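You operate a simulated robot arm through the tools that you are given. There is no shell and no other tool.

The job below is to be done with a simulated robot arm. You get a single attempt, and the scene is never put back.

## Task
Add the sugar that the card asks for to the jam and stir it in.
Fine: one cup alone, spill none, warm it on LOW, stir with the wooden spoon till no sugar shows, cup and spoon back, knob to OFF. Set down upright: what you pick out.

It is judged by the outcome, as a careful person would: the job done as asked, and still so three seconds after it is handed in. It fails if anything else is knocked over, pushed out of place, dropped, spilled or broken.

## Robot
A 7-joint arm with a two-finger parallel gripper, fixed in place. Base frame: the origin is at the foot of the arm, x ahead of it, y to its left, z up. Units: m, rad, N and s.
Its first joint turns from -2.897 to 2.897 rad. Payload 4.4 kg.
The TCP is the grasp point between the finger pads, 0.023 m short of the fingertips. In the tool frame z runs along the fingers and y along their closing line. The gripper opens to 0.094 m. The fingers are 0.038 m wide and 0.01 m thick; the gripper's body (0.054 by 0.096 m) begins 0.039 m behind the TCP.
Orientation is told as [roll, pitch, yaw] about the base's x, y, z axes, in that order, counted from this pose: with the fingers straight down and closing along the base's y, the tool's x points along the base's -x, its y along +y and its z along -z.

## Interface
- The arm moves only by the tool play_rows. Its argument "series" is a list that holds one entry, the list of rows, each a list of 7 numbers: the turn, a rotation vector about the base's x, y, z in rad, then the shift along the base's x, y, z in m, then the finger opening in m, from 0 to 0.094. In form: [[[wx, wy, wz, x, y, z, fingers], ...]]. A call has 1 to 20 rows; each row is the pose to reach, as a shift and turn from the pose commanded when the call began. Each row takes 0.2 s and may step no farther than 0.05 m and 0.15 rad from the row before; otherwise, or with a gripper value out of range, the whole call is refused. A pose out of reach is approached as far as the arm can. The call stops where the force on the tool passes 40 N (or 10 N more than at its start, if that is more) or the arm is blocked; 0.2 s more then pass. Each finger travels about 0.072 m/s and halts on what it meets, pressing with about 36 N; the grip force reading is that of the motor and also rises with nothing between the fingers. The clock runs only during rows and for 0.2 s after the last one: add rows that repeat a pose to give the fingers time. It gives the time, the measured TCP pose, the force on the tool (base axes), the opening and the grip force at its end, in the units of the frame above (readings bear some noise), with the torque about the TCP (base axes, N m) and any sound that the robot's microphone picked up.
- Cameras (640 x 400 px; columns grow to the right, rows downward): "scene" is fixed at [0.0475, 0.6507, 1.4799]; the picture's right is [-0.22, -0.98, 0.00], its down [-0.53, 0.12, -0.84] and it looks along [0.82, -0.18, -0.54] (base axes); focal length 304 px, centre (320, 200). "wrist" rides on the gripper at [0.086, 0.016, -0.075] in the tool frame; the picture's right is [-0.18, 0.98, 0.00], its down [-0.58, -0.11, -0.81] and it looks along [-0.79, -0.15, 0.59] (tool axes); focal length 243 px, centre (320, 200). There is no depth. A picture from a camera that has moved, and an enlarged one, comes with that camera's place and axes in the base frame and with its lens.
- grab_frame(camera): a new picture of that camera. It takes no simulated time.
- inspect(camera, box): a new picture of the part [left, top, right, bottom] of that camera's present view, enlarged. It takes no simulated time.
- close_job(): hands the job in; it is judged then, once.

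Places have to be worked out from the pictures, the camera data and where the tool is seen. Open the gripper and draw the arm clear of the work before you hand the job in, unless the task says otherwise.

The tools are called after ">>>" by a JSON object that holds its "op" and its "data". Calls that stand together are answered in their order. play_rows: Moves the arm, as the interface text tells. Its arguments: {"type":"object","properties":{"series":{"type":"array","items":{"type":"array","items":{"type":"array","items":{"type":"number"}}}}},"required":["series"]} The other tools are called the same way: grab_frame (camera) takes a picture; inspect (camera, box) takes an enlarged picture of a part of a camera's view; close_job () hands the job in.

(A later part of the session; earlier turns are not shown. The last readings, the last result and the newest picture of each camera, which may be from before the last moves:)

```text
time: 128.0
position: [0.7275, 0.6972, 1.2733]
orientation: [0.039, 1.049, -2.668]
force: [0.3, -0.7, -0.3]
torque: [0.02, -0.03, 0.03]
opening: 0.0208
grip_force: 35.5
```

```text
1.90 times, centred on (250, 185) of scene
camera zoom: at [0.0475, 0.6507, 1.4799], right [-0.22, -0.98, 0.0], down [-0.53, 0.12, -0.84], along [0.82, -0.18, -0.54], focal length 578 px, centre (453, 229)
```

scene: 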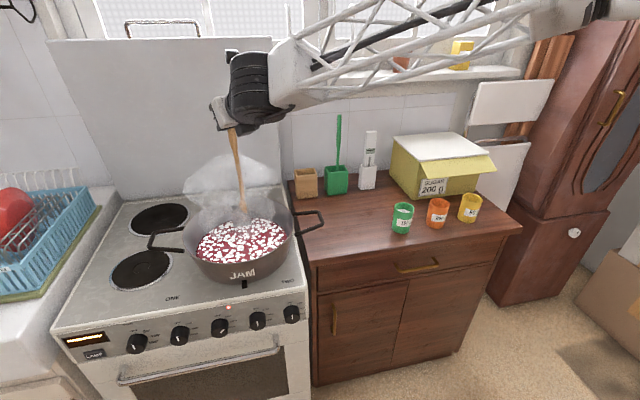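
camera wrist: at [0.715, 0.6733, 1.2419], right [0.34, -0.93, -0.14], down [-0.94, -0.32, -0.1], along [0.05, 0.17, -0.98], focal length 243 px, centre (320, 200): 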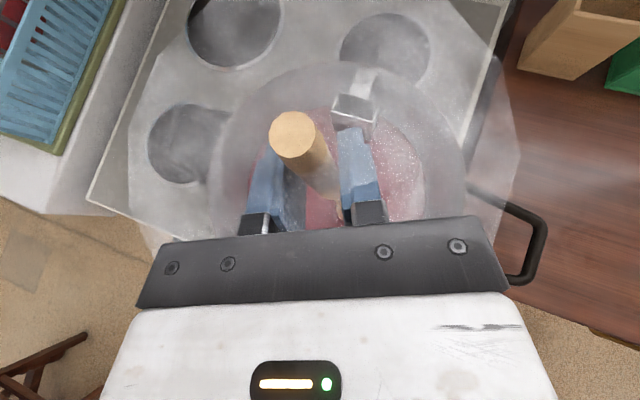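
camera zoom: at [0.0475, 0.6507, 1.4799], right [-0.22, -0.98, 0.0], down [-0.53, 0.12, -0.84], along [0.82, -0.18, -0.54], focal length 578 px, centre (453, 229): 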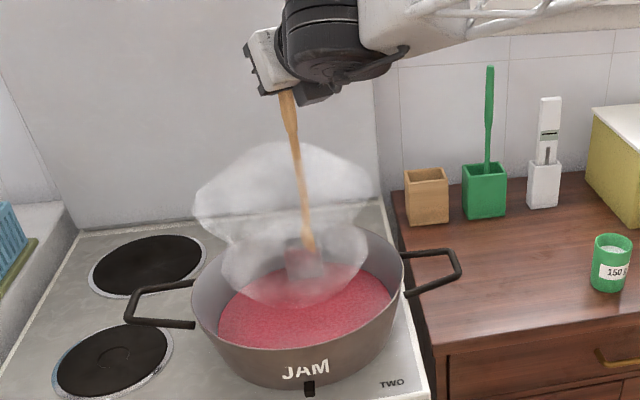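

The jam is clean red. I carry the spoon back along the reverse path to above its holder.

>>> {"op": "play_rows", "data": {"series": [[[0, 0, -0.01, 0.008, -0.005, 0, 0.005], [0, 0, -0.04, 0.023, -0.023, 0, 0.005], [0, 0, -0.07, 0.048, -0.053, 0, 0.005], [0, 0, -0.1, 0.073, -0.083, 0, 0.005], [0, 0, -0.13, 0.098, -0.113, 0, 0.005], [0, 0, -0.16, 0.123, -0.143, 0, 0.005], [0, 0, -0.19, 0.148, -0.173, 0, 0.005], [0, 0, -0.22, 0.173, -0.203, 0, 0.005], [0, 0, -0.25, 0.203, -0.218, 0, 0.005], [0, 0, -0.25, 0.238, -0.223, 0, 0.005], [0, 0, -0.25, 0.273, -0.223, 0, 0.005], [0, 0, -0.25, 0.303, -0.2235, 0, 0.005], [0, 0, -0.25, 0.322, -0.2237, 0, 0.005], [0, 0, -0.25, 0.322, -0.2237, 0, 0.005]]]}}

>>> {"op": "grab_frame", "data": {"camera": "wrist"}}

>>> {"op": "inspect", "data": {"camera": "scene", "box": [260, 60, 400, 210]}}

```text
time: 131.0
position: [1.0501, 0.4703, 1.2719]
orientation: [0.04, 1.049, -2.917]
force: [-0.1, 0.2, -0.8]
torque: [0.01, 0.0, -0.03]
opening: 0.0207
grip_force: 36.2
```

```text
taken
camera wrist: at [1.0334, 0.4514, 1.3827], right [0.1, -0.99, -0.14], down [-0.99, -0.08, -0.1], along [0.09, 0.15, -0.98], focal length 243 px, centre (320, 200)
```

wrist: 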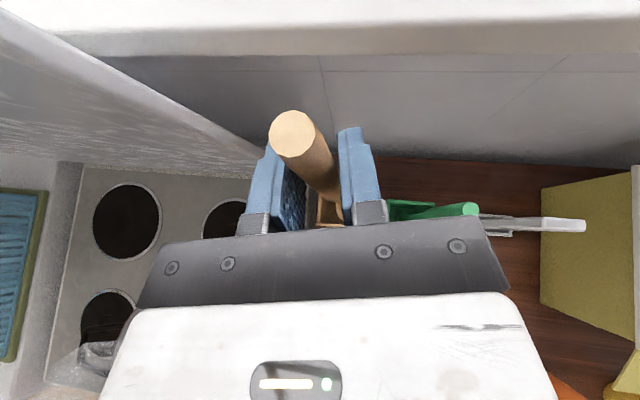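

```text
2.67 times, centred on (330, 135) of scene
camera zoom: at [0.0475, 0.6507, 1.4799], right [-0.22, -0.98, 0.0], down [-0.53, 0.12, -0.84], along [0.82, -0.18, -0.54], focal length 809 px, centre (293, 373)
```

zoom: 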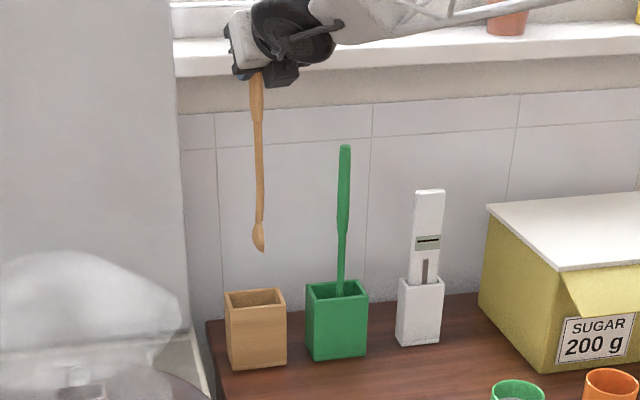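

The spoon hangs over its holder as when it was lifted (within ~2 mm). I lower it in with force checks.

>>> {"op": "play_rows", "data": {"series": [[[0, 0, 0, 0, 0.0015, -0.02, 0.005], [0, 0, 0, 0, 0.0015, -0.045, 0.005], [0, 0, 0, 0, 0.0015, -0.065, 0.005], [0, 0, 0, 0, 0.0015, -0.08, 0.005], [0, 0, 0, 0, 0.0015, -0.095, 0.005], [0, 0, 0, 0, 0.0015, -0.11, 0.005], [0, 0, 0, 0, 0.0015, -0.122, 0.005], [0, 0, 0, 0, 0.0015, -0.133, 0.005], [0, 0, 0, 0, 0.0015, -0.142, 0.005], [0, 0, 0, 0, 0.0015, -0.148, 0.005]]]}}

>>> {"op": "inspect", "data": {"camera": "scene", "box": [260, 60, 400, 210]}}

```text
time: 133.2
position: [1.0485, 0.4723, 1.1202]
orientation: [0.041, 1.049, -2.917]
force: [0.0, 0.3, -0.3]
torque: [-0.04, 0.02, -0.02]
opening: 0.021
grip_force: 35.2
```

```text
2.67 times, centred on (330, 135) of scene
camera zoom: at [0.0475, 0.6507, 1.4799], right [-0.22, -0.98, 0.0], down [-0.53, 0.12, -0.84], along [0.82, -0.18, -0.54], focal length 809 px, centre (293, 373)
```

zoom: 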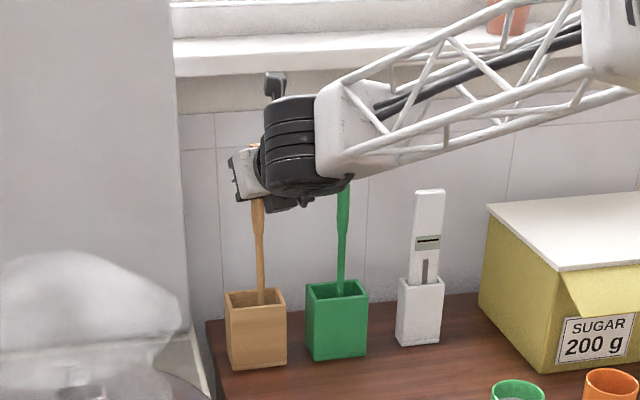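

It is inside the holder. I creep down 1 mm at a time until it touches the bottom.

>>> {"op": "play_rows", "data": {"series": [[[0, 0, 0, 0, 0, -0.001, 0.005], [0, 0, 0, 0, 0, -0.002, 0.005], [0, 0, 0, 0, 0, -0.003, 0.005], [0, 0, 0, 0, 0, -0.003, 0.005]]]}}

>>> {"op": "play_rows", "data": {"series": [[[0, 0, 0, 0, 0, -0.001, 0.005], [0, 0, 0, 0, 0, -0.002, 0.005], [0, 0, 0, 0, 0, -0.002, 0.005]]]}}

```text
time: 134.2
position: [1.0485, 0.4736, 1.1191]
orientation: [0.04, 1.048, -2.919]
force: [0.1, -0.3, -0.6]
torque: [0.02, 0.0, -0.02]
opening: 0.0208
grip_force: 35.9
```

```text
time: 135.0
position: [1.0489, 0.4729, 1.1162]
orientation: [0.043, 1.049, -2.917]
force: [-0.5, -0.3, -1.1]
torque: [-0.02, 0.03, 0.03]
opening: 0.0208
grip_force: 35.9
```

>>> {"op": "play_rows", "data": {"series": [[[0, 0, 0, 0, 0, -0.001, 0.005], [0, 0, 0, 0, 0, -0.002, 0.005], [0, 0, 0, 0, 0, -0.002, 0.005]]]}}

>>> {"op": "inspect", "data": {"camera": "wrist", "box": [220, 90, 420, 240]}}

```text
time: 135.8
position: [1.048, 0.4731, 1.1151]
orientation: [0.04, 1.049, -2.917]
force: [-0.2, -0.5, -0.5]
torque: [-0.01, -0.02, -0.01]
opening: 0.0208
grip_force: 36.4
```

```text
2.67 times, centred on (320, 165) of wrist
camera zoom: at [1.0311, 0.455, 1.227], right [0.1, -0.99, -0.14], down [-0.99, -0.08, -0.1], along [0.09, 0.15, -0.98], focal length 647 px, centre (320, 293)
```

zoom: 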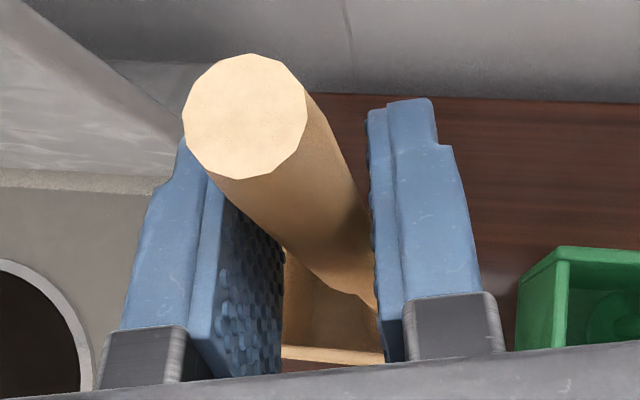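

Still no contact at z 1.115; the original was 1.112. I continue creeping.

>>> {"op": "play_rows", "data": {"series": [[[0, 0, 0, 0, 0, -0.001, 0.005], [0, 0, 0, 0, 0, -0.002, 0.005], [0, 0, 0, 0, 0, -0.002, 0.005]]]}}

>>> {"op": "play_rows", "data": {"series": [[[0, 0, 0, 0, 0, -0.001, 0.005], [0, 0, 0, 0, 0, -0.001, 0.005]]]}}

>>> {"op": "play_rows", "data": {"series": [[[0, 0, 0, 0, 0, -0.001, 0.005], [0, 0, 0, 0, 0, -0.001, 0.005]]]}}

```text
time: 136.6
position: [1.0481, 0.4731, 1.1139]
orientation: [0.042, 1.048, -2.918]
force: [0.1, 0.9, -0.1]
torque: [0.02, 0.03, -0.03]
opening: 0.0208
grip_force: 35.8
```

```text
time: 137.2
position: [1.0478, 0.4725, 1.1118]
orientation: [0.039, 1.047, -2.917]
force: [-0.3, 0.0, -0.4]
torque: [0.0, 0.0, -0.01]
opening: 0.0209
grip_force: 36.0
```

```text
time: 137.8
position: [1.0482, 0.4724, 1.1118]
orientation: [0.039, 1.048, -2.916]
force: [-0.3, -0.2, -0.6]
torque: [0.0, -0.04, 0.0]
opening: 0.0208
grip_force: 35.3
```

>>> {"op": "play_rows", "data": {"series": [[[0, 0, 0, 0, 0, -0.001, 0.005], [0, 0, 0, 0, 0, -0.001, 0.005]]]}}

>>> {"op": "play_rows", "data": {"series": [[[0, 0, 0, 0, 0, -0.001, 0.005], [0, 0, 0, 0, 0, -0.001, 0.005]]]}}

>>> {"op": "inspect", "data": {"camera": "scene", "box": [260, 80, 380, 210]}}

```text
time: 138.4
position: [1.0478, 0.4724, 1.1123]
orientation: [0.04, 1.048, -2.916]
force: [1.0, -0.2, 3.8]
torque: [0.03, -0.01, 0.02]
opening: 0.0209
grip_force: 35.2
```

```text
time: 139.0
position: [1.0485, 0.4734, 1.1108]
orientation: [0.04, 1.051, -2.918]
force: [0.9, 0.0, 14.2]
torque: [0.05, -0.05, -0.02]
opening: 0.0209
grip_force: 35.7
```

```text
3.08 times, centred on (320, 145) of scene
camera zoom: at [0.0475, 0.6507, 1.4799], right [-0.22, -0.98, 0.0], down [-0.53, 0.12, -0.84], along [0.82, -0.18, -0.54], focal length 934 px, centre (320, 369)
```

zoom: 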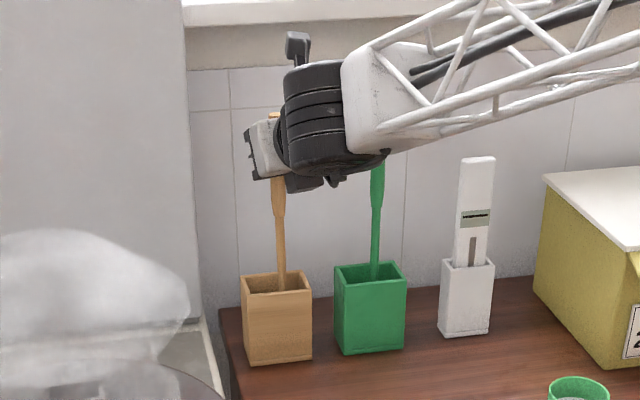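

It rests on the holder's bottom (14 N), at the same height as originally. I ease off 1 mm and open slightly, watching the spoon.

>>> {"op": "play_rows", "data": {"series": [[[0, 0, 0, 0, 0, 0.001, 0.005], [0, 0, 0, 0, 0, 0.001, 0.02], [0, 0, 0, 0, 0, 0.001, 0.024], [0, 0, 0, 0, 0, 0.001, 0.028], [0, 0, 0, 0, 0, 0.001, 0.032], [0, 0, 0, 0, 0, 0.001, 0.032]]]}}

>>> {"op": "inspect", "data": {"camera": "wrist", "box": [220, 90, 420, 240]}}

>>> {"op": "inspect", "data": {"camera": "scene", "box": [260, 80, 380, 210]}}

```text
time: 140.4
position: [1.0478, 0.4743, 1.1105]
orientation: [0.039, 1.048, -2.916]
force: [-0.4, 0.2, 0.3]
torque: [0.01, 0.0, 0.04]
opening: 0.0319
grip_force: 0.0
```

```text
2.67 times, centred on (320, 165) of wrist
camera zoom: at [1.0314, 0.4551, 1.2221], right [0.1, -0.99, -0.14], down [-0.99, -0.08, -0.1], along [0.09, 0.15, -0.98], focal length 647 px, centre (320, 293)
```

zoom: 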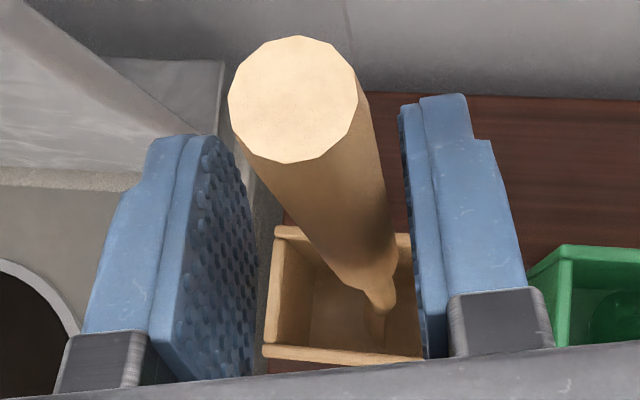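

```text
3.08 times, centred on (320, 145) of scene
camera zoom: at [0.0475, 0.6507, 1.4799], right [-0.22, -0.98, 0.0], down [-0.53, 0.12, -0.84], along [0.82, -0.18, -0.54], focal length 934 px, centre (320, 369)
```

zoom: 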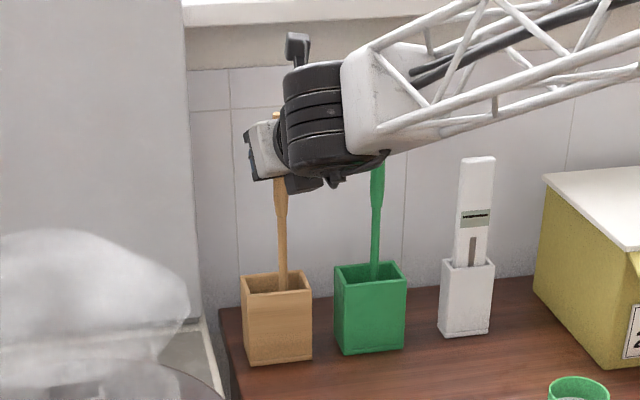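

The spoon stands free in its holder, between the open fingers. I open a bit more and withdraw straight back.

>>> {"op": "play_rows", "data": {"series": [[[0, 0, 0, 0, 0, 0, 0.045], [0, 0, 0, 0, 0, 0, 0.06], [0, 0, 0, 0, 0, 0, 0.06], [0, 0, 0, -0.02, -0.003, 0, 0.06], [0, 0, 0, -0.05, -0.008, 0, 0.06], [0, 0, 0, -0.085, -0.0135, 0, 0.06], [0, 0, 0, -0.12, -0.019, 0, 0.06], [0, 0, 0, -0.15, -0.03, 0.02, 0.06], [0, 0, 0, -0.18, -0.04, 0.05, 0.06], [0, 0, 0, -0.2, -0.05, 0.09, 0.06]]]}}

>>> {"op": "grab_frame", "data": {"camera": "wrist"}}

>>> {"op": "inspect", "data": {"camera": "scene", "box": [260, 80, 400, 210]}}

```text
time: 142.6
position: [0.848, 0.4252, 1.1976]
orientation: [0.044, 1.046, -2.914]
force: [-0.8, 0.2, -1.3]
torque: [0.0, -0.04, -0.06]
opening: 0.06
grip_force: 0.0
```

```text
taken
camera wrist: at [0.8311, 0.4065, 1.3094], right [0.1, -0.99, -0.14], down [-0.99, -0.08, -0.1], along [0.09, 0.15, -0.98], focal length 243 px, centre (320, 200)
```

wrist: 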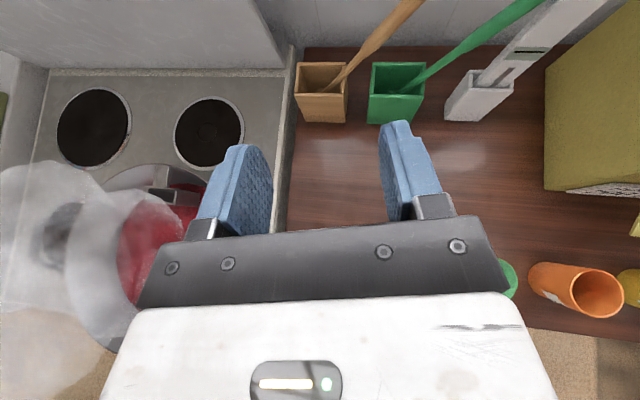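

```text
3.08 times, centred on (330, 145) of scene
camera zoom: at [0.0475, 0.6507, 1.4799], right [-0.22, -0.98, 0.0], down [-0.53, 0.12, -0.84], along [0.82, -0.18, -0.54], focal length 934 px, centre (289, 369)
```

zoom: 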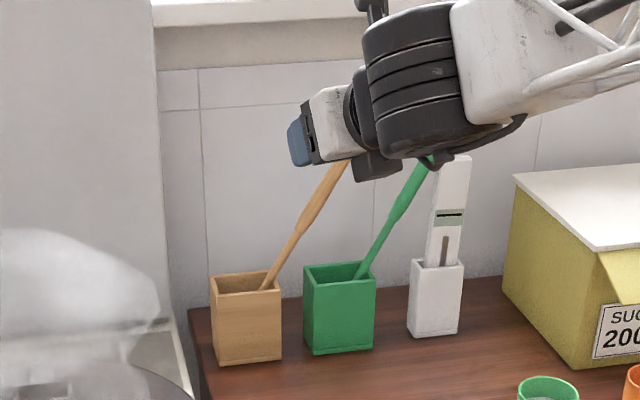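

Both handles now lean to the right — the wooden one tipped over as I withdrew and the green one leans too. I raise and move the arm aside to see exactly what happened.

>>> {"op": "play_rows", "data": {"series": [[[0, 0, 0, -0.03, 0.0, 0.03, 0.06], [0, 0, 0, -0.07, 0.0, 0.05, 0.06], [0, 0, 0, -0.11, 0.0, 0.06, 0.06], [0, 0, 0, -0.15, -0.01, 0.06, 0.06], [0, 0, 0, -0.18, -0.03, 0.06, 0.06]]]}}

>>> {"op": "grab_frame", "data": {"camera": "wrist"}}

>>> {"op": "grab_frame", "data": {"camera": "scene"}}

>>> {"op": "inspect", "data": {"camera": "scene", "box": [270, 90, 410, 210]}}

```text
time: 143.8
position: [0.6677, 0.39, 1.2577]
orientation: [0.041, 1.046, -2.916]
force: [0.8, -0.2, 0.1]
torque: [-0.01, -0.02, -0.02]
opening: 0.06
grip_force: 0.0
```

```text
taken
camera wrist: at [0.651, 0.3711, 1.3696], right [0.1, -0.99, -0.14], down [-0.99, -0.08, -0.1], along [0.09, 0.15, -0.98], focal length 243 px, centre (320, 200)
```

wrist: 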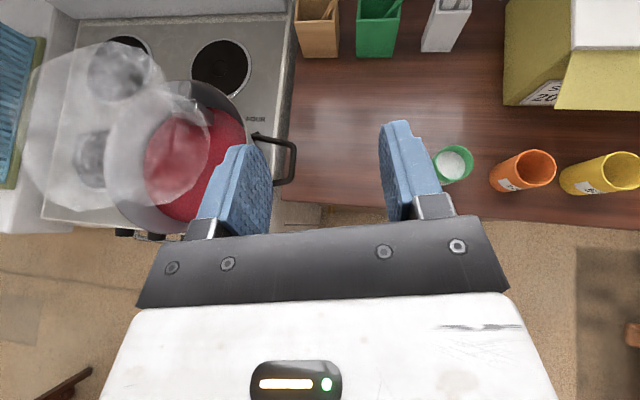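

```text
taken
```

scene: 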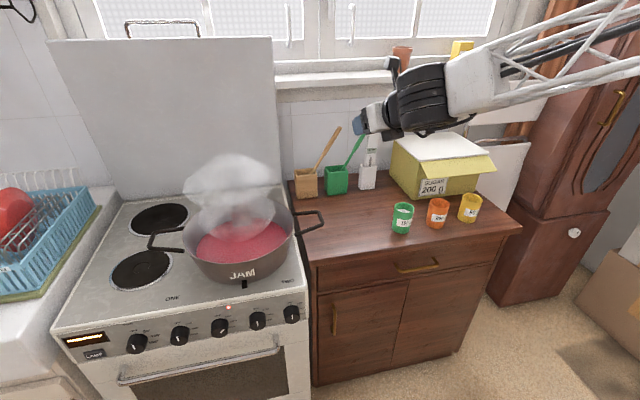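

```text
3.33 times, centred on (340, 150) of scene
camera zoom: at [0.0475, 0.6507, 1.4799], right [-0.22, -0.98, 0.0], down [-0.53, 0.12, -0.84], along [0.82, -0.18, -0.54], focal length 1012 px, centre (253, 367)
```

zoom: 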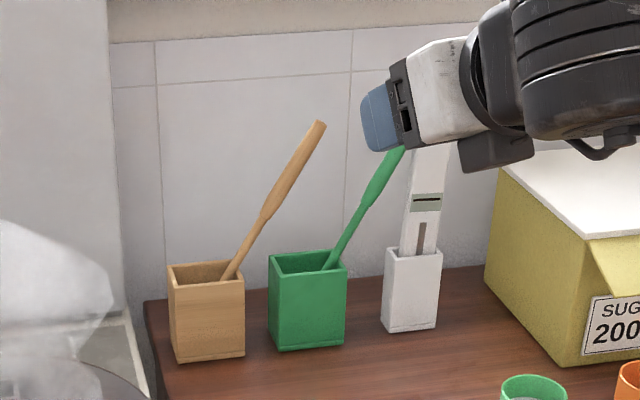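

Both handles lean about 30° to the right: the wooden one fell against the green one. I need to set both upright again, so first I get a better look: back away and pitch the camera up to see them from the front.

>>> {"op": "play_rows", "data": {"series": [[[0.0211, -0.1224, 0, -0.02, -0.03, 0, 0.06], [0.0423, -0.2449, 0, -0.04, -0.06, 0, 0.06], [0.0634, -0.3673, 0, -0.06, -0.09, 0, 0.06], [0.0846, -0.4897, 0, -0.08, -0.12, 0, 0.06], [0.1057, -0.6121, 0, -0.09, -0.14, 0, 0.06], [0.1269, -0.7346, 0, -0.1, -0.15, 0, 0.06], [0.148, -0.857, 0, -0.11, -0.15, 0, 0.06]]]}}

>>> {"op": "grab_frame", "data": {"camera": "wrist"}}

>>> {"op": "inspect", "data": {"camera": "scene", "box": [270, 90, 410, 210]}}

```text
time: 145.4
position: [0.558, 0.2429, 1.2616]
orientation: [3.064, 1.221, 0.095]
force: [0.6, -0.5, -0.3]
torque: [0.0, 0.02, 0.05]
opening: 0.0599
grip_force: 0.0
```

```text
taken
camera wrist: at [0.4631, 0.2107, 1.3164], right [0.23, -0.96, -0.15], down [-0.56, -0.01, -0.83], along [0.79, 0.27, -0.55], focal length 243 px, centre (320, 200)
```

wrist: 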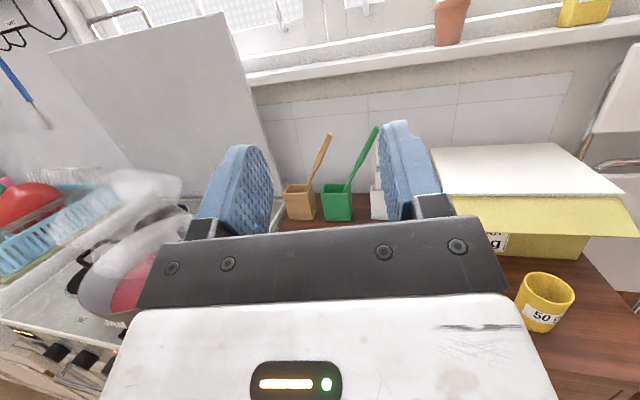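

```text
3.33 times, centred on (340, 150) of scene
camera zoom: at [0.0475, 0.6507, 1.4799], right [-0.22, -0.98, 0.0], down [-0.53, 0.12, -0.84], along [0.82, -0.18, -0.54], focal length 1012 px, centre (253, 367)
```

zoom: 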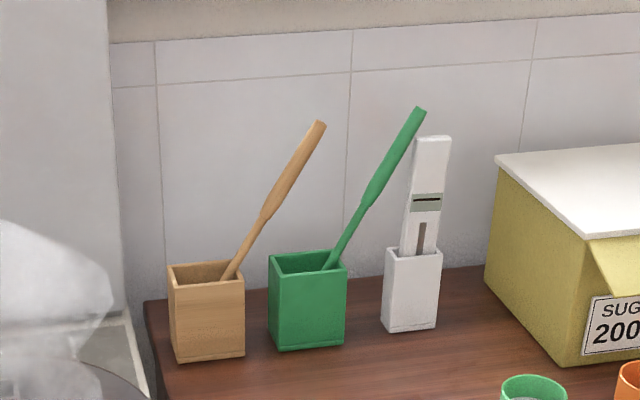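

Good view. I enlarge it from the wrist to triangulate the two handles.

>>> {"op": "inspect", "data": {"camera": "wrist", "box": [270, 115, 400, 230]}}

```text
3.48 times, centred on (335, 172) of wrist
camera zoom: at [0.4631, 0.2107, 1.3164], right [0.23, -0.96, -0.15], down [-0.56, -0.01, -0.83], along [0.79, 0.27, -0.55], focal length 844 px, centre (268, 296)
```

zoom: 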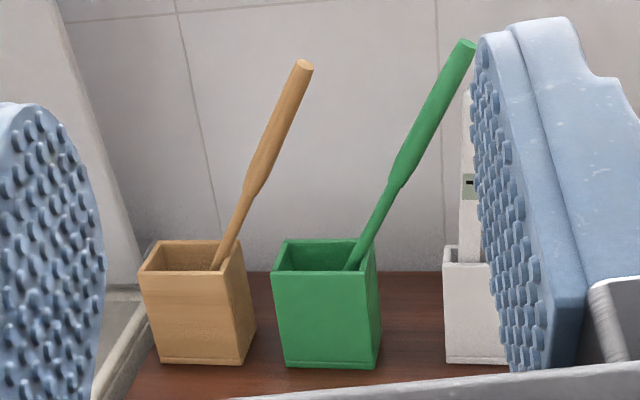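

Triangulation: the wooden handle leans from its tip at the holder's left bottom to its top at (1.057, 0.357, 1.112); the green one's top is at (1.066, 0.238, 1.115), close to the thermometer. I'll right the wooden one first: straddle it with open fingers and push it left to vertical. First to a standoff.

>>> {"op": "play_rows", "data": {"series": [[[-0.012, 0.069, 0, 0.035, 0.013, 0.0, 0.08], [-0.024, 0.138, 0, 0.07, 0.026, 0.0, 0.08], [-0.036, 0.207, 0, 0.105, 0.039, 0.0, 0.08], [-0.048, 0.276, 0, 0.14, 0.052, -0.01, 0.08], [-0.06, 0.345, 0, 0.175, 0.065, -0.025, 0.08], [-0.072, 0.414, 0, 0.21, 0.078, -0.05, 0.08], [-0.084, 0.483, 0, 0.245, 0.091, -0.08, 0.08], [-0.096, 0.552, 0, 0.28, 0.104, -0.11, 0.08], [-0.108, 0.621, 0, 0.315, 0.114, -0.14, 0.08], [-0.119, 0.69, 0, 0.345, 0.122, -0.17, 0.08], [-0.119, 0.69, 0, 0.365, 0.127, -0.2, 0.08], [-0.119, 0.69, 0, 0.365, 0.127, -0.2, 0.08]]]}}

>>> {"op": "grab_frame", "data": {"camera": "wrist"}}

>>> {"op": "inspect", "data": {"camera": "scene", "box": [270, 90, 410, 210]}}

```text
time: 148.0
position: [0.9249, 0.3731, 1.0568]
orientation: [0.066, 1.219, -2.892]
force: [-0.6, 0.2, 0.3]
torque: [0.0, 0.03, -0.01]
opening: 0.0801
grip_force: 0.1
```

```text
taken
camera wrist: at [0.8893, 0.3516, 1.164], right [0.12, -0.98, -0.15], down [-0.96, -0.08, -0.27], along [0.25, 0.18, -0.95], focal length 243 px, centre (320, 200)
```

wrist: 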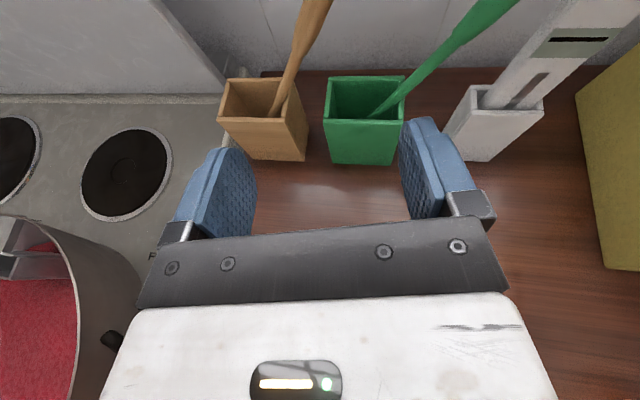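

```text
3.33 times, centred on (340, 150) of scene
camera zoom: at [0.0475, 0.6507, 1.4799], right [-0.22, -0.98, 0.0], down [-0.53, 0.12, -0.84], along [0.82, -0.18, -0.54], focal length 1012 px, centre (253, 367)
```

zoom: 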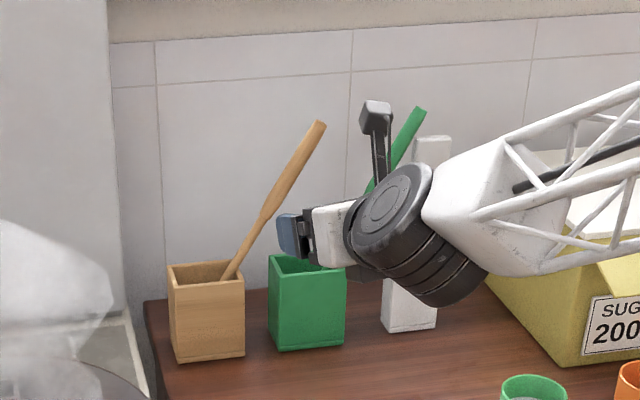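

Clear path. I slide forward to straddle the wooden handle at z ≈ 1.057.

>>> {"op": "play_rows", "data": {"series": [[[0, 0, 0, 0.03, 0.0048, 0, 0.08], [0, 0, 0, 0.06, 0.0096, 0, 0.08], [0, 0, 0, 0.09, 0.0144, 0, 0.08], [0, 0, 0, 0.12, 0.019, 0, 0.08], [0, 0, 0, 0.12, 0.019, 0, 0.08]]]}}

>>> {"op": "grab_frame", "data": {"camera": "wrist"}}

>>> {"op": "inspect", "data": {"camera": "scene", "box": [270, 90, 410, 210]}}

```text
time: 149.2
position: [1.0449, 0.3909, 1.0577]
orientation: [0.067, 1.217, -2.894]
force: [0.4, 0.6, 0.3]
torque: [0.0, 0.03, -0.03]
opening: 0.08
grip_force: 0.0
```

```text
taken
camera wrist: at [1.0099, 0.3689, 1.1638], right [0.12, -0.98, -0.15], down [-0.96, -0.08, -0.27], along [0.25, 0.18, -0.95], focal length 243 px, centre (320, 200)
```

wrist: 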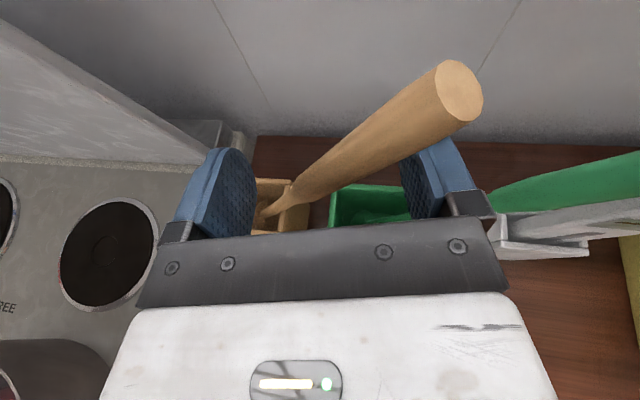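

```text
3.33 times, centred on (340, 150) of scene
camera zoom: at [0.0475, 0.6507, 1.4799], right [-0.22, -0.98, 0.0], down [-0.53, 0.12, -0.84], along [0.82, -0.18, -0.54], focal length 1012 px, centre (253, 367)
```

zoom: 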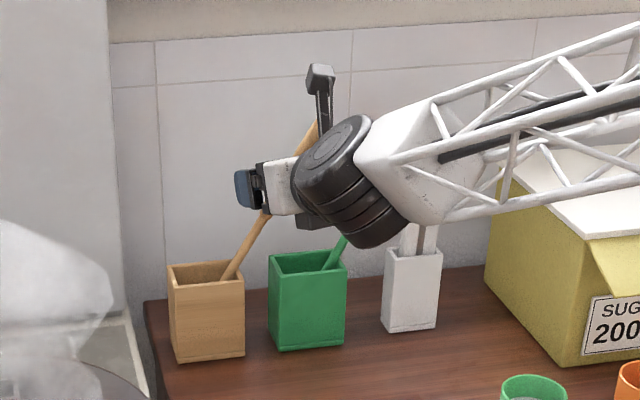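

The handle is between the fingers. I correct a 1.3° roll error of the tool and push left (+y) until the handle stands over the holder's centre, narrowing the opening as I go.

>>> {"op": "play_rows", "data": {"series": [[[0.0231, 0.004, 0, 0, 0, 0, 0.08], [0.0231, 0.004, 0, 0, 0.015, 0, 0.08], [0.0231, 0.004, 0, 0, 0.03, 0, 0.075], [0.0231, 0.004, 0, 0, 0.045, 0, 0.07], [0.0231, 0.004, 0, 0, 0.06, 0, 0.065], [0.0231, 0.004, 0, 0, 0.072, 0, 0.06], [0.0231, 0.004, 0, 0, 0.084, 0, 0.055], [0.0231, 0.004, 0, 0, 0.084, 0, 0.05]]]}}

>>> {"op": "grab_frame", "data": {"camera": "wrist"}}

>>> {"op": "inspect", "data": {"camera": "scene", "box": [270, 90, 410, 210]}}

```text
time: 151.0
position: [1.0427, 0.4755, 1.0597]
orientation: [-0.002, 1.217, -2.957]
force: [-0.2, 0.2, -0.1]
torque: [-0.01, -0.01, 0.01]
opening: 0.0501
grip_force: 0.1
```

```text
taken
camera wrist: at [1.0084, 0.4516, 1.1669], right [0.12, -0.98, -0.17], down [-0.96, -0.07, -0.27], along [0.25, 0.2, -0.95], focal length 243 px, centre (320, 200)
```

wrist: 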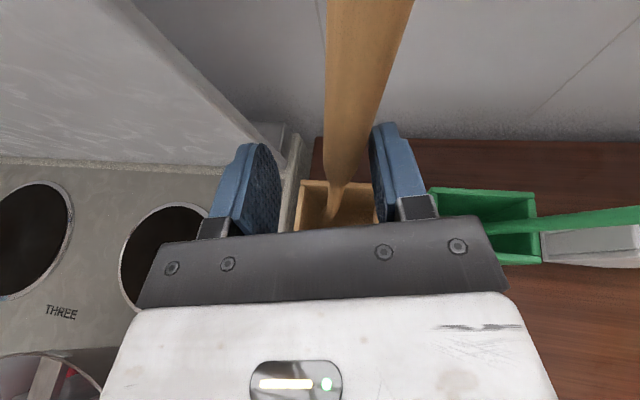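

```text
3.33 times, centred on (340, 150) of scene
camera zoom: at [0.0475, 0.6507, 1.4799], right [-0.22, -0.98, 0.0], down [-0.53, 0.12, -0.84], along [0.82, -0.18, -0.54], focal length 1012 px, centre (253, 367)
```

zoom: 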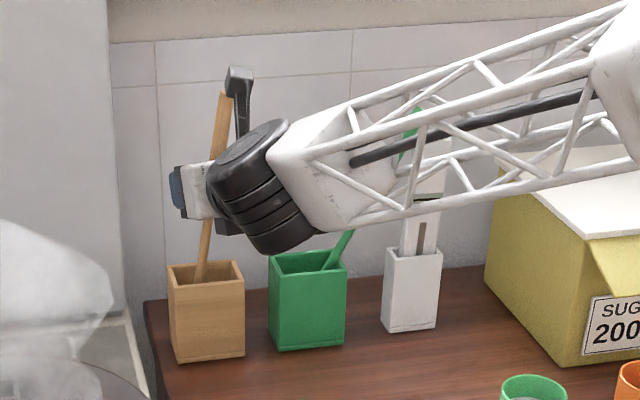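

The handle followed but now leans about 10° back (+x) and sits near the fingertips. I advance 2.8 cm so that the pads reach well around it, before closing.

>>> {"op": "play_rows", "data": {"series": [[[0, 0, 0, 0.007, 0, 0, 0.05], [0, 0, 0, 0.014, 0, 0, 0.05], [0, 0, 0, 0.021, 0, 0, 0.05], [0, 0, 0, 0.028, 0, 0, 0.05], [0, 0, 0, 0.028, 0, 0, 0.05]]]}}

>>> {"op": "grab_frame", "data": {"camera": "wrist"}}

>>> {"op": "inspect", "data": {"camera": "scene", "box": [270, 90, 410, 210]}}

```text
time: 152.2
position: [1.072, 0.4748, 1.0614]
orientation: [-0.003, 1.219, -2.959]
force: [0.0, 0.2, 0.1]
torque: [-0.02, -0.04, -0.01]
opening: 0.05
grip_force: 0.0
```

```text
taken
camera wrist: at [1.0366, 0.4495, 1.1683], right [0.12, -0.98, -0.17], down [-0.96, -0.07, -0.27], along [0.25, 0.2, -0.95], focal length 243 px, centre (320, 200)
```

wrist: 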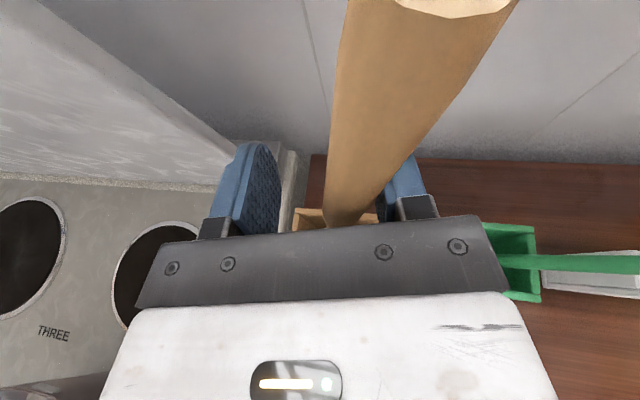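

```text
3.33 times, centred on (340, 150) of scene
camera zoom: at [0.0475, 0.6507, 1.4799], right [-0.22, -0.98, 0.0], down [-0.53, 0.12, -0.84], along [0.82, -0.18, -0.54], focal length 1012 px, centre (253, 367)
```

zoom: 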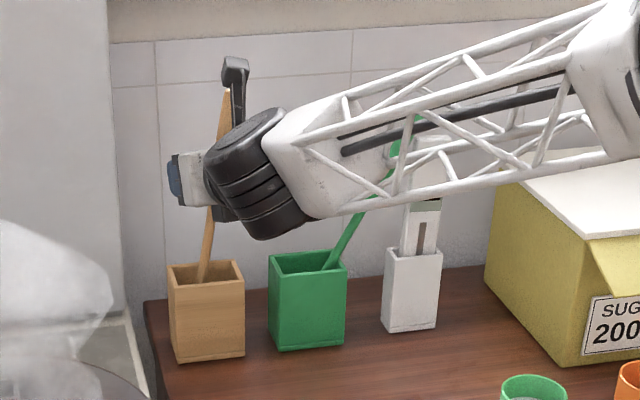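

The handle is well within the pads. I close on it; the flat pads should bring it to vertical sideways.

>>> {"op": "play_rows", "data": {"series": [[[0, 0, 0, 0, 0, 0, 0.042], [0, 0, 0, 0, 0, 0, 0.036], [0, 0, 0, 0, 0, 0, 0.03], [0, 0, 0, 0, 0, 0, 0.025], [0, 0, 0, 0, 0, 0, 0.02], [0, 0, 0, 0, 0, 0, 0.015], [0, 0, 0, 0, 0, 0, 0.01], [0, 0, 0, 0, 0, 0, 0.005], [0, 0, 0, 0, 0, 0, 0.005]]]}}

>>> {"op": "grab_frame", "data": {"camera": "wrist"}}

>>> {"op": "inspect", "data": {"camera": "scene", "box": [270, 90, 410, 210]}}

```text
time: 154.2
position: [1.0731, 0.474, 1.0634]
orientation: [-0.003, 1.22, -2.958]
force: [-0.9, 4.0, 7.7]
torque: [0.69, 0.3, -0.05]
opening: 0.0212
grip_force: 35.3
```

```text
taken
camera wrist: at [1.0365, 0.4495, 1.1687], right [0.12, -0.98, -0.17], down [-0.96, -0.07, -0.27], along [0.25, 0.2, -0.95], focal length 243 px, centre (320, 200)
```

wrist: 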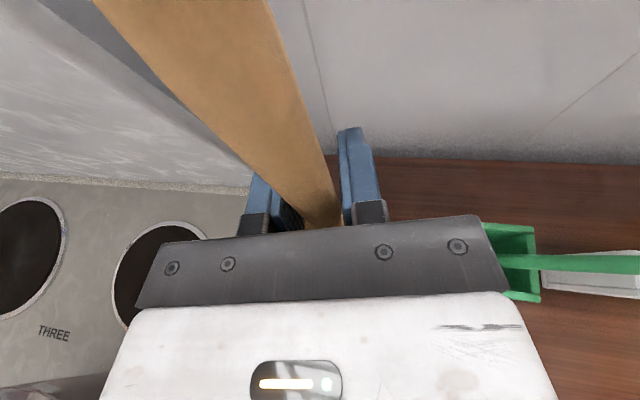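

```text
3.33 times, centred on (340, 150) of scene
camera zoom: at [0.0475, 0.6507, 1.4799], right [-0.22, -0.98, 0.0], down [-0.53, 0.12, -0.84], along [0.82, -0.18, -0.54], focal length 1012 px, centre (253, 367)
```

zoom: 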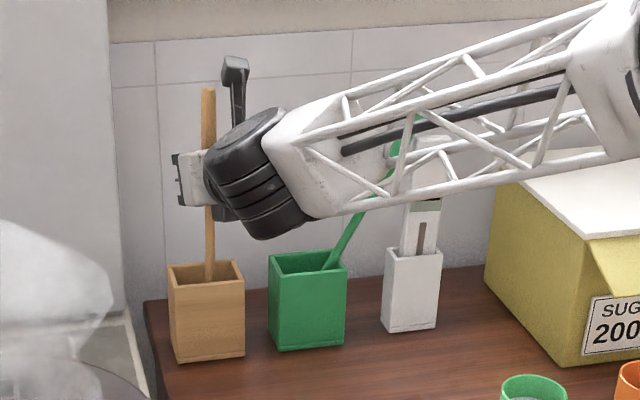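

Sideways it is vertical now. I enlarge the wrist view to measure the remaining fore-aft lean in the tool frame.

>>> {"op": "inspect", "data": {"camera": "wrist", "box": [80, 0, 400, 240]}}

```text
1.67 times, centred on (240, 120) of wrist
camera zoom: at [1.0365, 0.4495, 1.1687], right [0.12, -0.98, -0.17], down [-0.96, -0.07, -0.27], along [0.25, 0.2, -0.95], focal length 404 px, centre (453, 333)
```

zoom: 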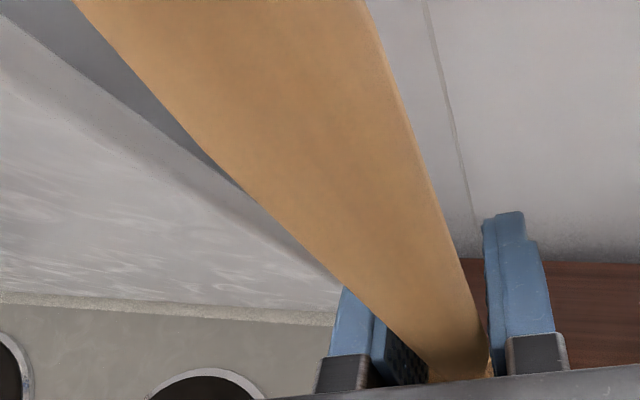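

The handle leans 3.3° forward in the grip. I lift it 12 mm, rotate it upright, and re-measure.

>>> {"op": "play_rows", "data": {"series": [[[0, 0, 0, 0, 0, 0.006, 0.005], [0, 0, 0, 0, 0, 0.012, 0.005], [0.0053, -0.0285, 0, 0, 0, 0.012, 0.005], [0.0106, -0.057, 0, 0, 0, 0.012, 0.005], [0.0106, -0.057, 0, 0, 0, 0.012, 0.005]]]}}

>>> {"op": "inspect", "data": {"camera": "wrist", "box": [80, 0, 400, 240]}}

>>> {"op": "inspect", "data": {"camera": "scene", "box": [270, 90, 410, 210]}}

```text
time: 155.4
position: [1.0722, 0.4741, 1.0737]
orientation: [-0.001, 1.276, -2.956]
force: [-2.4, 1.3, -0.2]
torque: [0.2, 0.5, 0.0]
opening: 0.021
grip_force: 35.9
```

```text
1.67 times, centred on (240, 120) of wrist
camera zoom: at [1.031, 0.4484, 1.1771], right [0.13, -0.98, -0.18], down [-0.94, -0.07, -0.32], along [0.3, 0.21, -0.93], focal length 404 px, centre (453, 333)
```

zoom: 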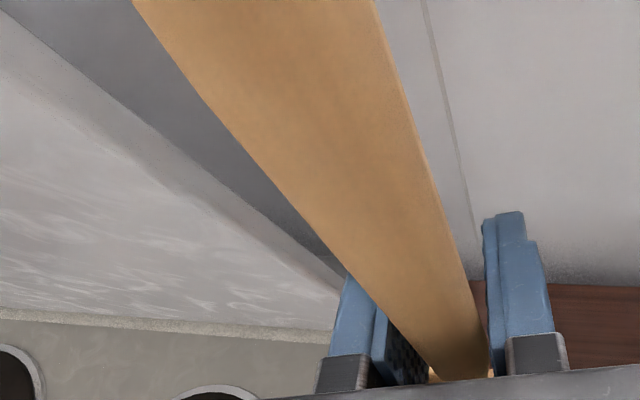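

```text
3.33 times, centred on (340, 150) of scene
camera zoom: at [0.0475, 0.6507, 1.4799], right [-0.22, -0.98, 0.0], down [-0.53, 0.12, -0.84], along [0.82, -0.18, -0.54], focal length 1012 px, centre (253, 367)
```

zoom: 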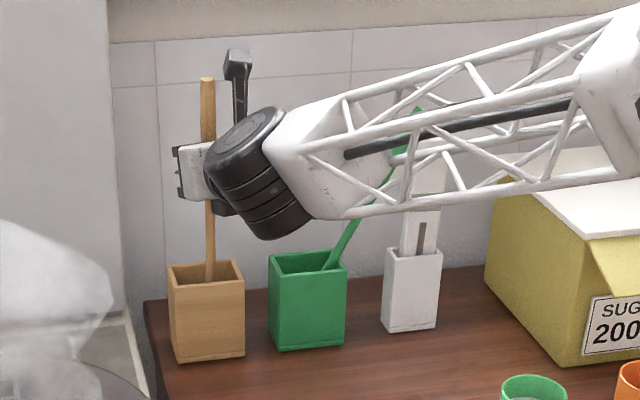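

The reading shows about -2.4 N in x with +0.5 N·m about y: the spoon's lower end is pressing against the holder's back wall. I move it 10 mm toward -x to free it and read again.

>>> {"op": "play_rows", "data": {"series": [[[0, 0, 0, -0.005, 0, 0, 0.005], [0, 0, 0, -0.01, 0, 0, 0.005], [0, 0, 0, -0.01, 0, 0, 0.005]]]}}

>>> {"op": "inspect", "data": {"camera": "wrist", "box": [80, 0, 400, 240]}}

```text
time: 156.2
position: [1.0616, 0.4721, 1.0737]
orientation: [-0.002, 1.278, -2.958]
force: [6.3, 0.2, 1.6]
torque: [0.09, -1.0, -0.04]
opening: 0.0209
grip_force: 36.1
```

```text
1.67 times, centred on (240, 120) of wrist
camera zoom: at [1.0201, 0.4469, 1.1774], right [0.13, -0.98, -0.18], down [-0.94, -0.07, -0.32], along [0.3, 0.21, -0.93], focal length 404 px, centre (453, 333)
```

zoom: 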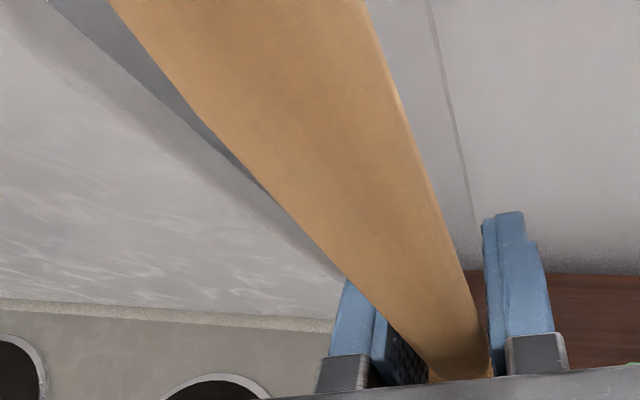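

The lower end touches the front side after only 1 cm of travel, so the spoon's wide head fits snugly fore-aft in the holder and only the sideways lean is free. I centre it in x (+7 mm) and read the force.

>>> {"op": "play_rows", "data": {"series": [[[0, 0, 0, 0.004, 0, 0, 0.005], [0, 0, 0, 0.0075, 0, 0, 0.005], [0, 0, 0, 0.0075, 0, 0, 0.005]]]}}

>>> {"op": "play_rows", "data": {"series": [[[0, 0, 0, 0, 0, -0.004, 0.005], [0, 0, 0, 0, 0, -0.007, 0.005], [0, 0, 0, 0, 0, -0.007, 0.005]]]}}

```text
time: 157.0
position: [1.0703, 0.4728, 1.0727]
orientation: [0.002, 1.275, -2.958]
force: [-3.1, -0.5, -1.3]
torque: [-0.02, 0.43, 0.03]
opening: 0.0208
grip_force: 35.7
```

```text
time: 157.8
position: [1.0692, 0.4734, 1.0655]
orientation: [-0.003, 1.277, -2.956]
force: [0.2, -0.8, 0.4]
torque: [0.03, 0.0, -0.02]
opening: 0.0206
grip_force: 36.2
```

Forces vanished while lowering. I continue down in 1 mm steps to the holder's floor.

>>> {"op": "play_rows", "data": {"series": [[[0, 0, 0, 0, 0, -0.001, 0.005], [0, 0, 0, 0, 0, -0.002, 0.005], [0, 0, 0, 0, 0, -0.002, 0.005]]]}}

>>> {"op": "play_rows", "data": {"series": [[[0, 0, 0, 0, 0, -0.001, 0.005], [0, 0, 0, 0, 0, -0.001, 0.005]]]}}

```text
time: 158.6
position: [1.0696, 0.4739, 1.0636]
orientation: [-0.001, 1.278, -2.958]
force: [0.5, -0.2, 1.2]
torque: [0.03, 0.02, -0.01]
opening: 0.021
grip_force: 36.4
```

```text
time: 159.2
position: [1.0688, 0.4733, 1.0635]
orientation: [-0.002, 1.276, -2.958]
force: [-0.1, -0.6, 8.2]
torque: [-0.06, 0.22, 0.03]
opening: 0.0209
grip_force: 36.1
```

Contact at 8 N. I loosen the grip by a couple of millimetres so the spoon can settle flat, with the fingers staying as guards, and look.

>>> {"op": "play_rows", "data": {"series": [[[0, 0, 0, 0, 0, 0.0005, 0.02], [0, 0, 0, 0, 0, 0.0005, 0.022], [0, 0, 0, 0, 0, 0.0005, 0.024], [0, 0, 0, 0, 0, 0.0005, 0.025], [0, 0, 0, 0, 0, 0.0005, 0.025], [0, 0, 0, 0, 0, 0.0005, 0.025]]]}}

>>> {"op": "inspect", "data": {"camera": "wrist", "box": [80, 0, 400, 240]}}

>>> {"op": "inspect", "data": {"camera": "scene", "box": [270, 90, 410, 210]}}

```text
time: 160.6
position: [1.0694, 0.4732, 1.0634]
orientation: [0.0, 1.276, -2.956]
force: [-0.8, 0.3, 0.6]
torque: [0.0, -0.01, -0.02]
opening: 0.0249
grip_force: 0.0
```

```text
1.67 times, centred on (240, 120) of wrist
camera zoom: at [1.0285, 0.4485, 1.167], right [0.13, -0.98, -0.18], down [-0.94, -0.07, -0.32], along [0.3, 0.21, -0.93], focal length 404 px, centre (453, 333)
```

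zoom: 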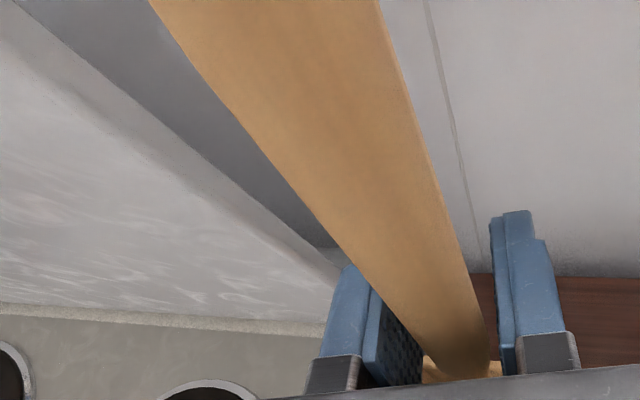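

```text
3.33 times, centred on (340, 150) of scene
camera zoom: at [0.0475, 0.6507, 1.4799], right [-0.22, -0.98, 0.0], down [-0.53, 0.12, -0.84], along [0.82, -0.18, -0.54], focal length 1012 px, centre (253, 367)
```

zoom: 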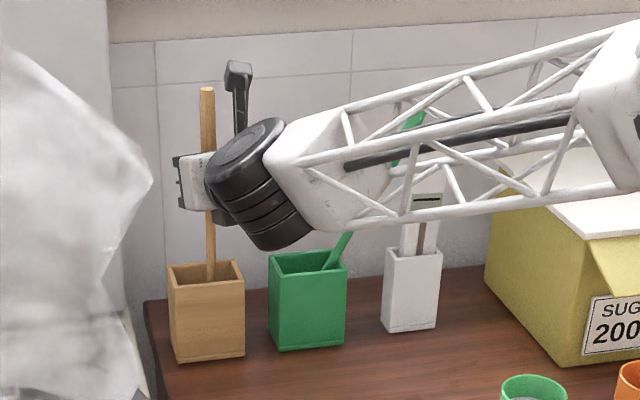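

It looks upright. I open a little more, to 0.031, and check whether it stays put.

>>> {"op": "play_rows", "data": {"series": [[[0, 0, 0, 0, 0, 0, 0.028], [0, 0, 0, 0, 0, 0, 0.031], [0, 0, 0, 0, 0, 0, 0.031], [0, 0, 0, 0, 0, 0, 0.031]]]}}

>>> {"op": "inspect", "data": {"camera": "wrist", "box": [80, 0, 400, 240]}}

>>> {"op": "inspect", "data": {"camera": "scene", "box": [270, 90, 410, 210]}}

```text
time: 161.6
position: [1.0699, 0.4739, 1.0637]
orientation: [-0.002, 1.277, -2.958]
force: [-0.1, 0.5, -1.3]
torque: [-0.01, -0.01, -0.03]
opening: 0.031
grip_force: 0.0
```

```text
1.67 times, centred on (240, 120) of wrist
camera zoom: at [1.0285, 0.4485, 1.167], right [0.13, -0.98, -0.18], down [-0.94, -0.07, -0.32], along [0.3, 0.21, -0.93], focal length 404 px, centre (453, 333)
```

zoom: 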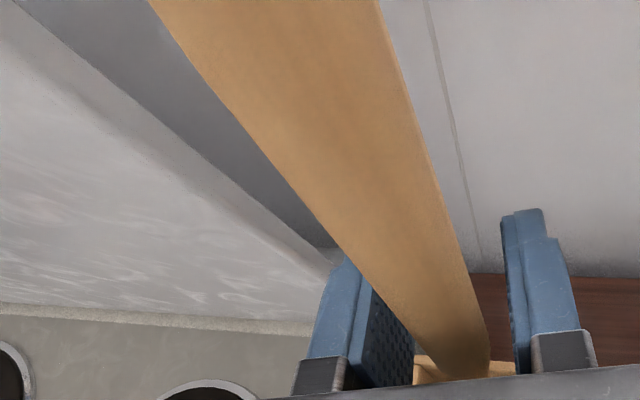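

```text
3.33 times, centred on (340, 150) of scene
camera zoom: at [0.0475, 0.6507, 1.4799], right [-0.22, -0.98, 0.0], down [-0.53, 0.12, -0.84], along [0.82, -0.18, -0.54], focal length 1012 px, centre (253, 367)
```

zoom: 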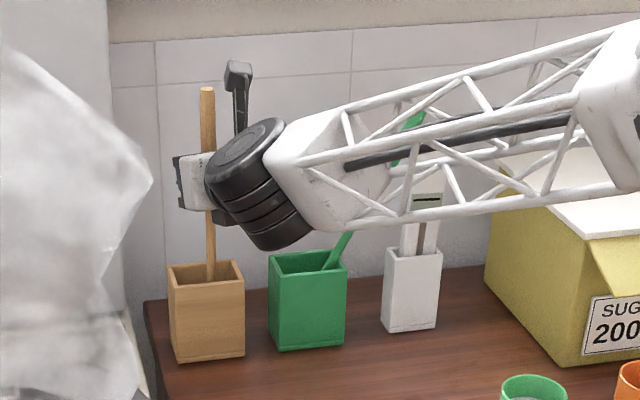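

It stands on its own — unchanged while the fingers opened. I open further and withdraw gently straight back along the tool heading.

>>> {"op": "play_rows", "data": {"series": [[[0, 0, 0, 0, 0, 0, 0.037], [0, 0, 0, 0, 0, 0, 0.043], [0, 0, 0, 0, 0, 0, 0.05], [0, 0, 0, -0.008, -0.0015, 0, 0.05], [0, 0, 0, -0.02, -0.0037, 0, 0.05], [0, 0, 0, -0.035, -0.0065, 0, 0.05], [0, 0, 0, -0.055, -0.0102, 0, 0.05], [0, 0, 0, -0.08, -0.0148, 0, 0.05], [0, 0, 0, -0.11, -0.0203, 0, 0.05], [0, 0, 0, -0.14, -0.026, 0, 0.05]]]}}

>>> {"op": "grab_frame", "data": {"camera": "wrist"}}

>>> {"op": "inspect", "data": {"camera": "scene", "box": [270, 90, 410, 210]}}

```text
time: 163.8
position: [0.9291, 0.4482, 1.065]
orientation: [-0.002, 1.277, -2.957]
force: [0.4, 0.1, 0.8]
torque: [0.0, -0.03, 0.04]
opening: 0.0498
grip_force: 0.2
```

```text
taken
camera wrist: at [0.8888, 0.4234, 1.1689], right [0.13, -0.98, -0.18], down [-0.94, -0.07, -0.32], along [0.3, 0.21, -0.93], focal length 243 px, centre (320, 200)
```

wrist: 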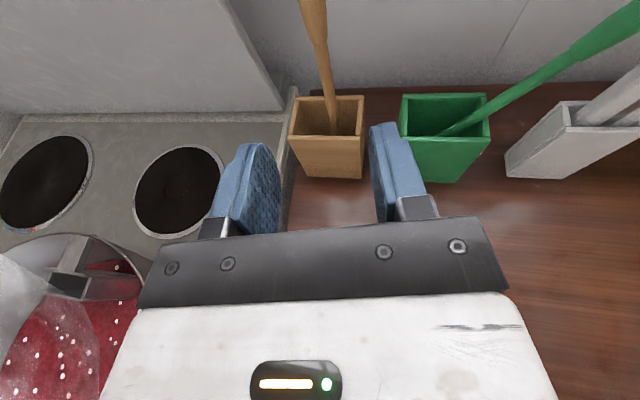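

```text
3.33 times, centred on (340, 150) of scene
camera zoom: at [0.0475, 0.6507, 1.4799], right [-0.22, -0.98, 0.0], down [-0.53, 0.12, -0.84], along [0.82, -0.18, -0.54], focal length 1012 px, centre (253, 367)
```

zoom: 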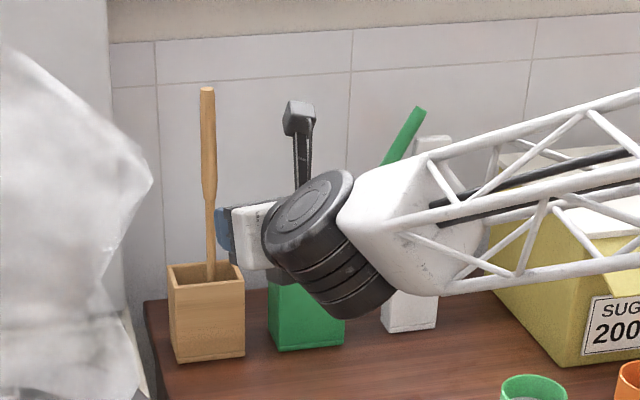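

The wooden spoon stands upright again. The pot, however, shows spots — I check it at once.

>>> {"op": "inspect", "data": {"camera": "scene", "box": [140, 120, 330, 300]}}

>>> {"op": "inspect", "data": {"camera": "wrist", "box": [0, 220, 160, 400]}}

```text
2.22 times, centred on (235, 210) of scene
camera zoom: at [0.0475, 0.6507, 1.4799], right [-0.22, -0.98, 0.0], down [-0.53, 0.12, -0.84], along [0.82, -0.18, -0.54], focal length 674 px, centre (509, 178)
```

zoom: 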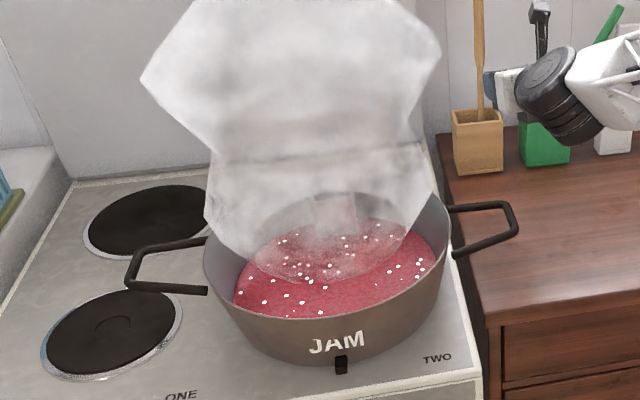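

```text
2.22 times, centred on (80, 310) of wrist
camera zoom: at [0.8888, 0.4234, 1.1689], right [0.13, -0.98, -0.18], down [-0.94, -0.07, -0.32], along [0.3, 0.21, -0.93], focal length 539 px, centre (853, -44)
```

zoom: 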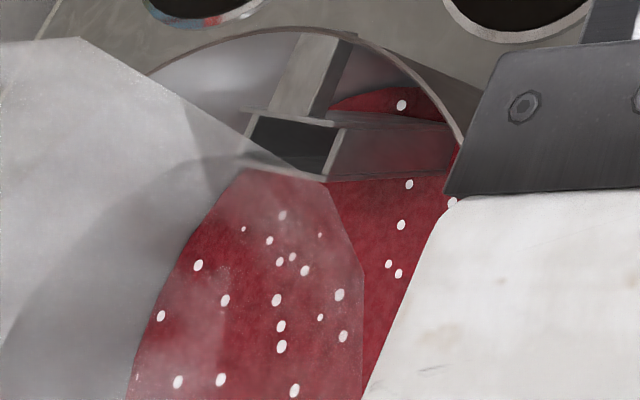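

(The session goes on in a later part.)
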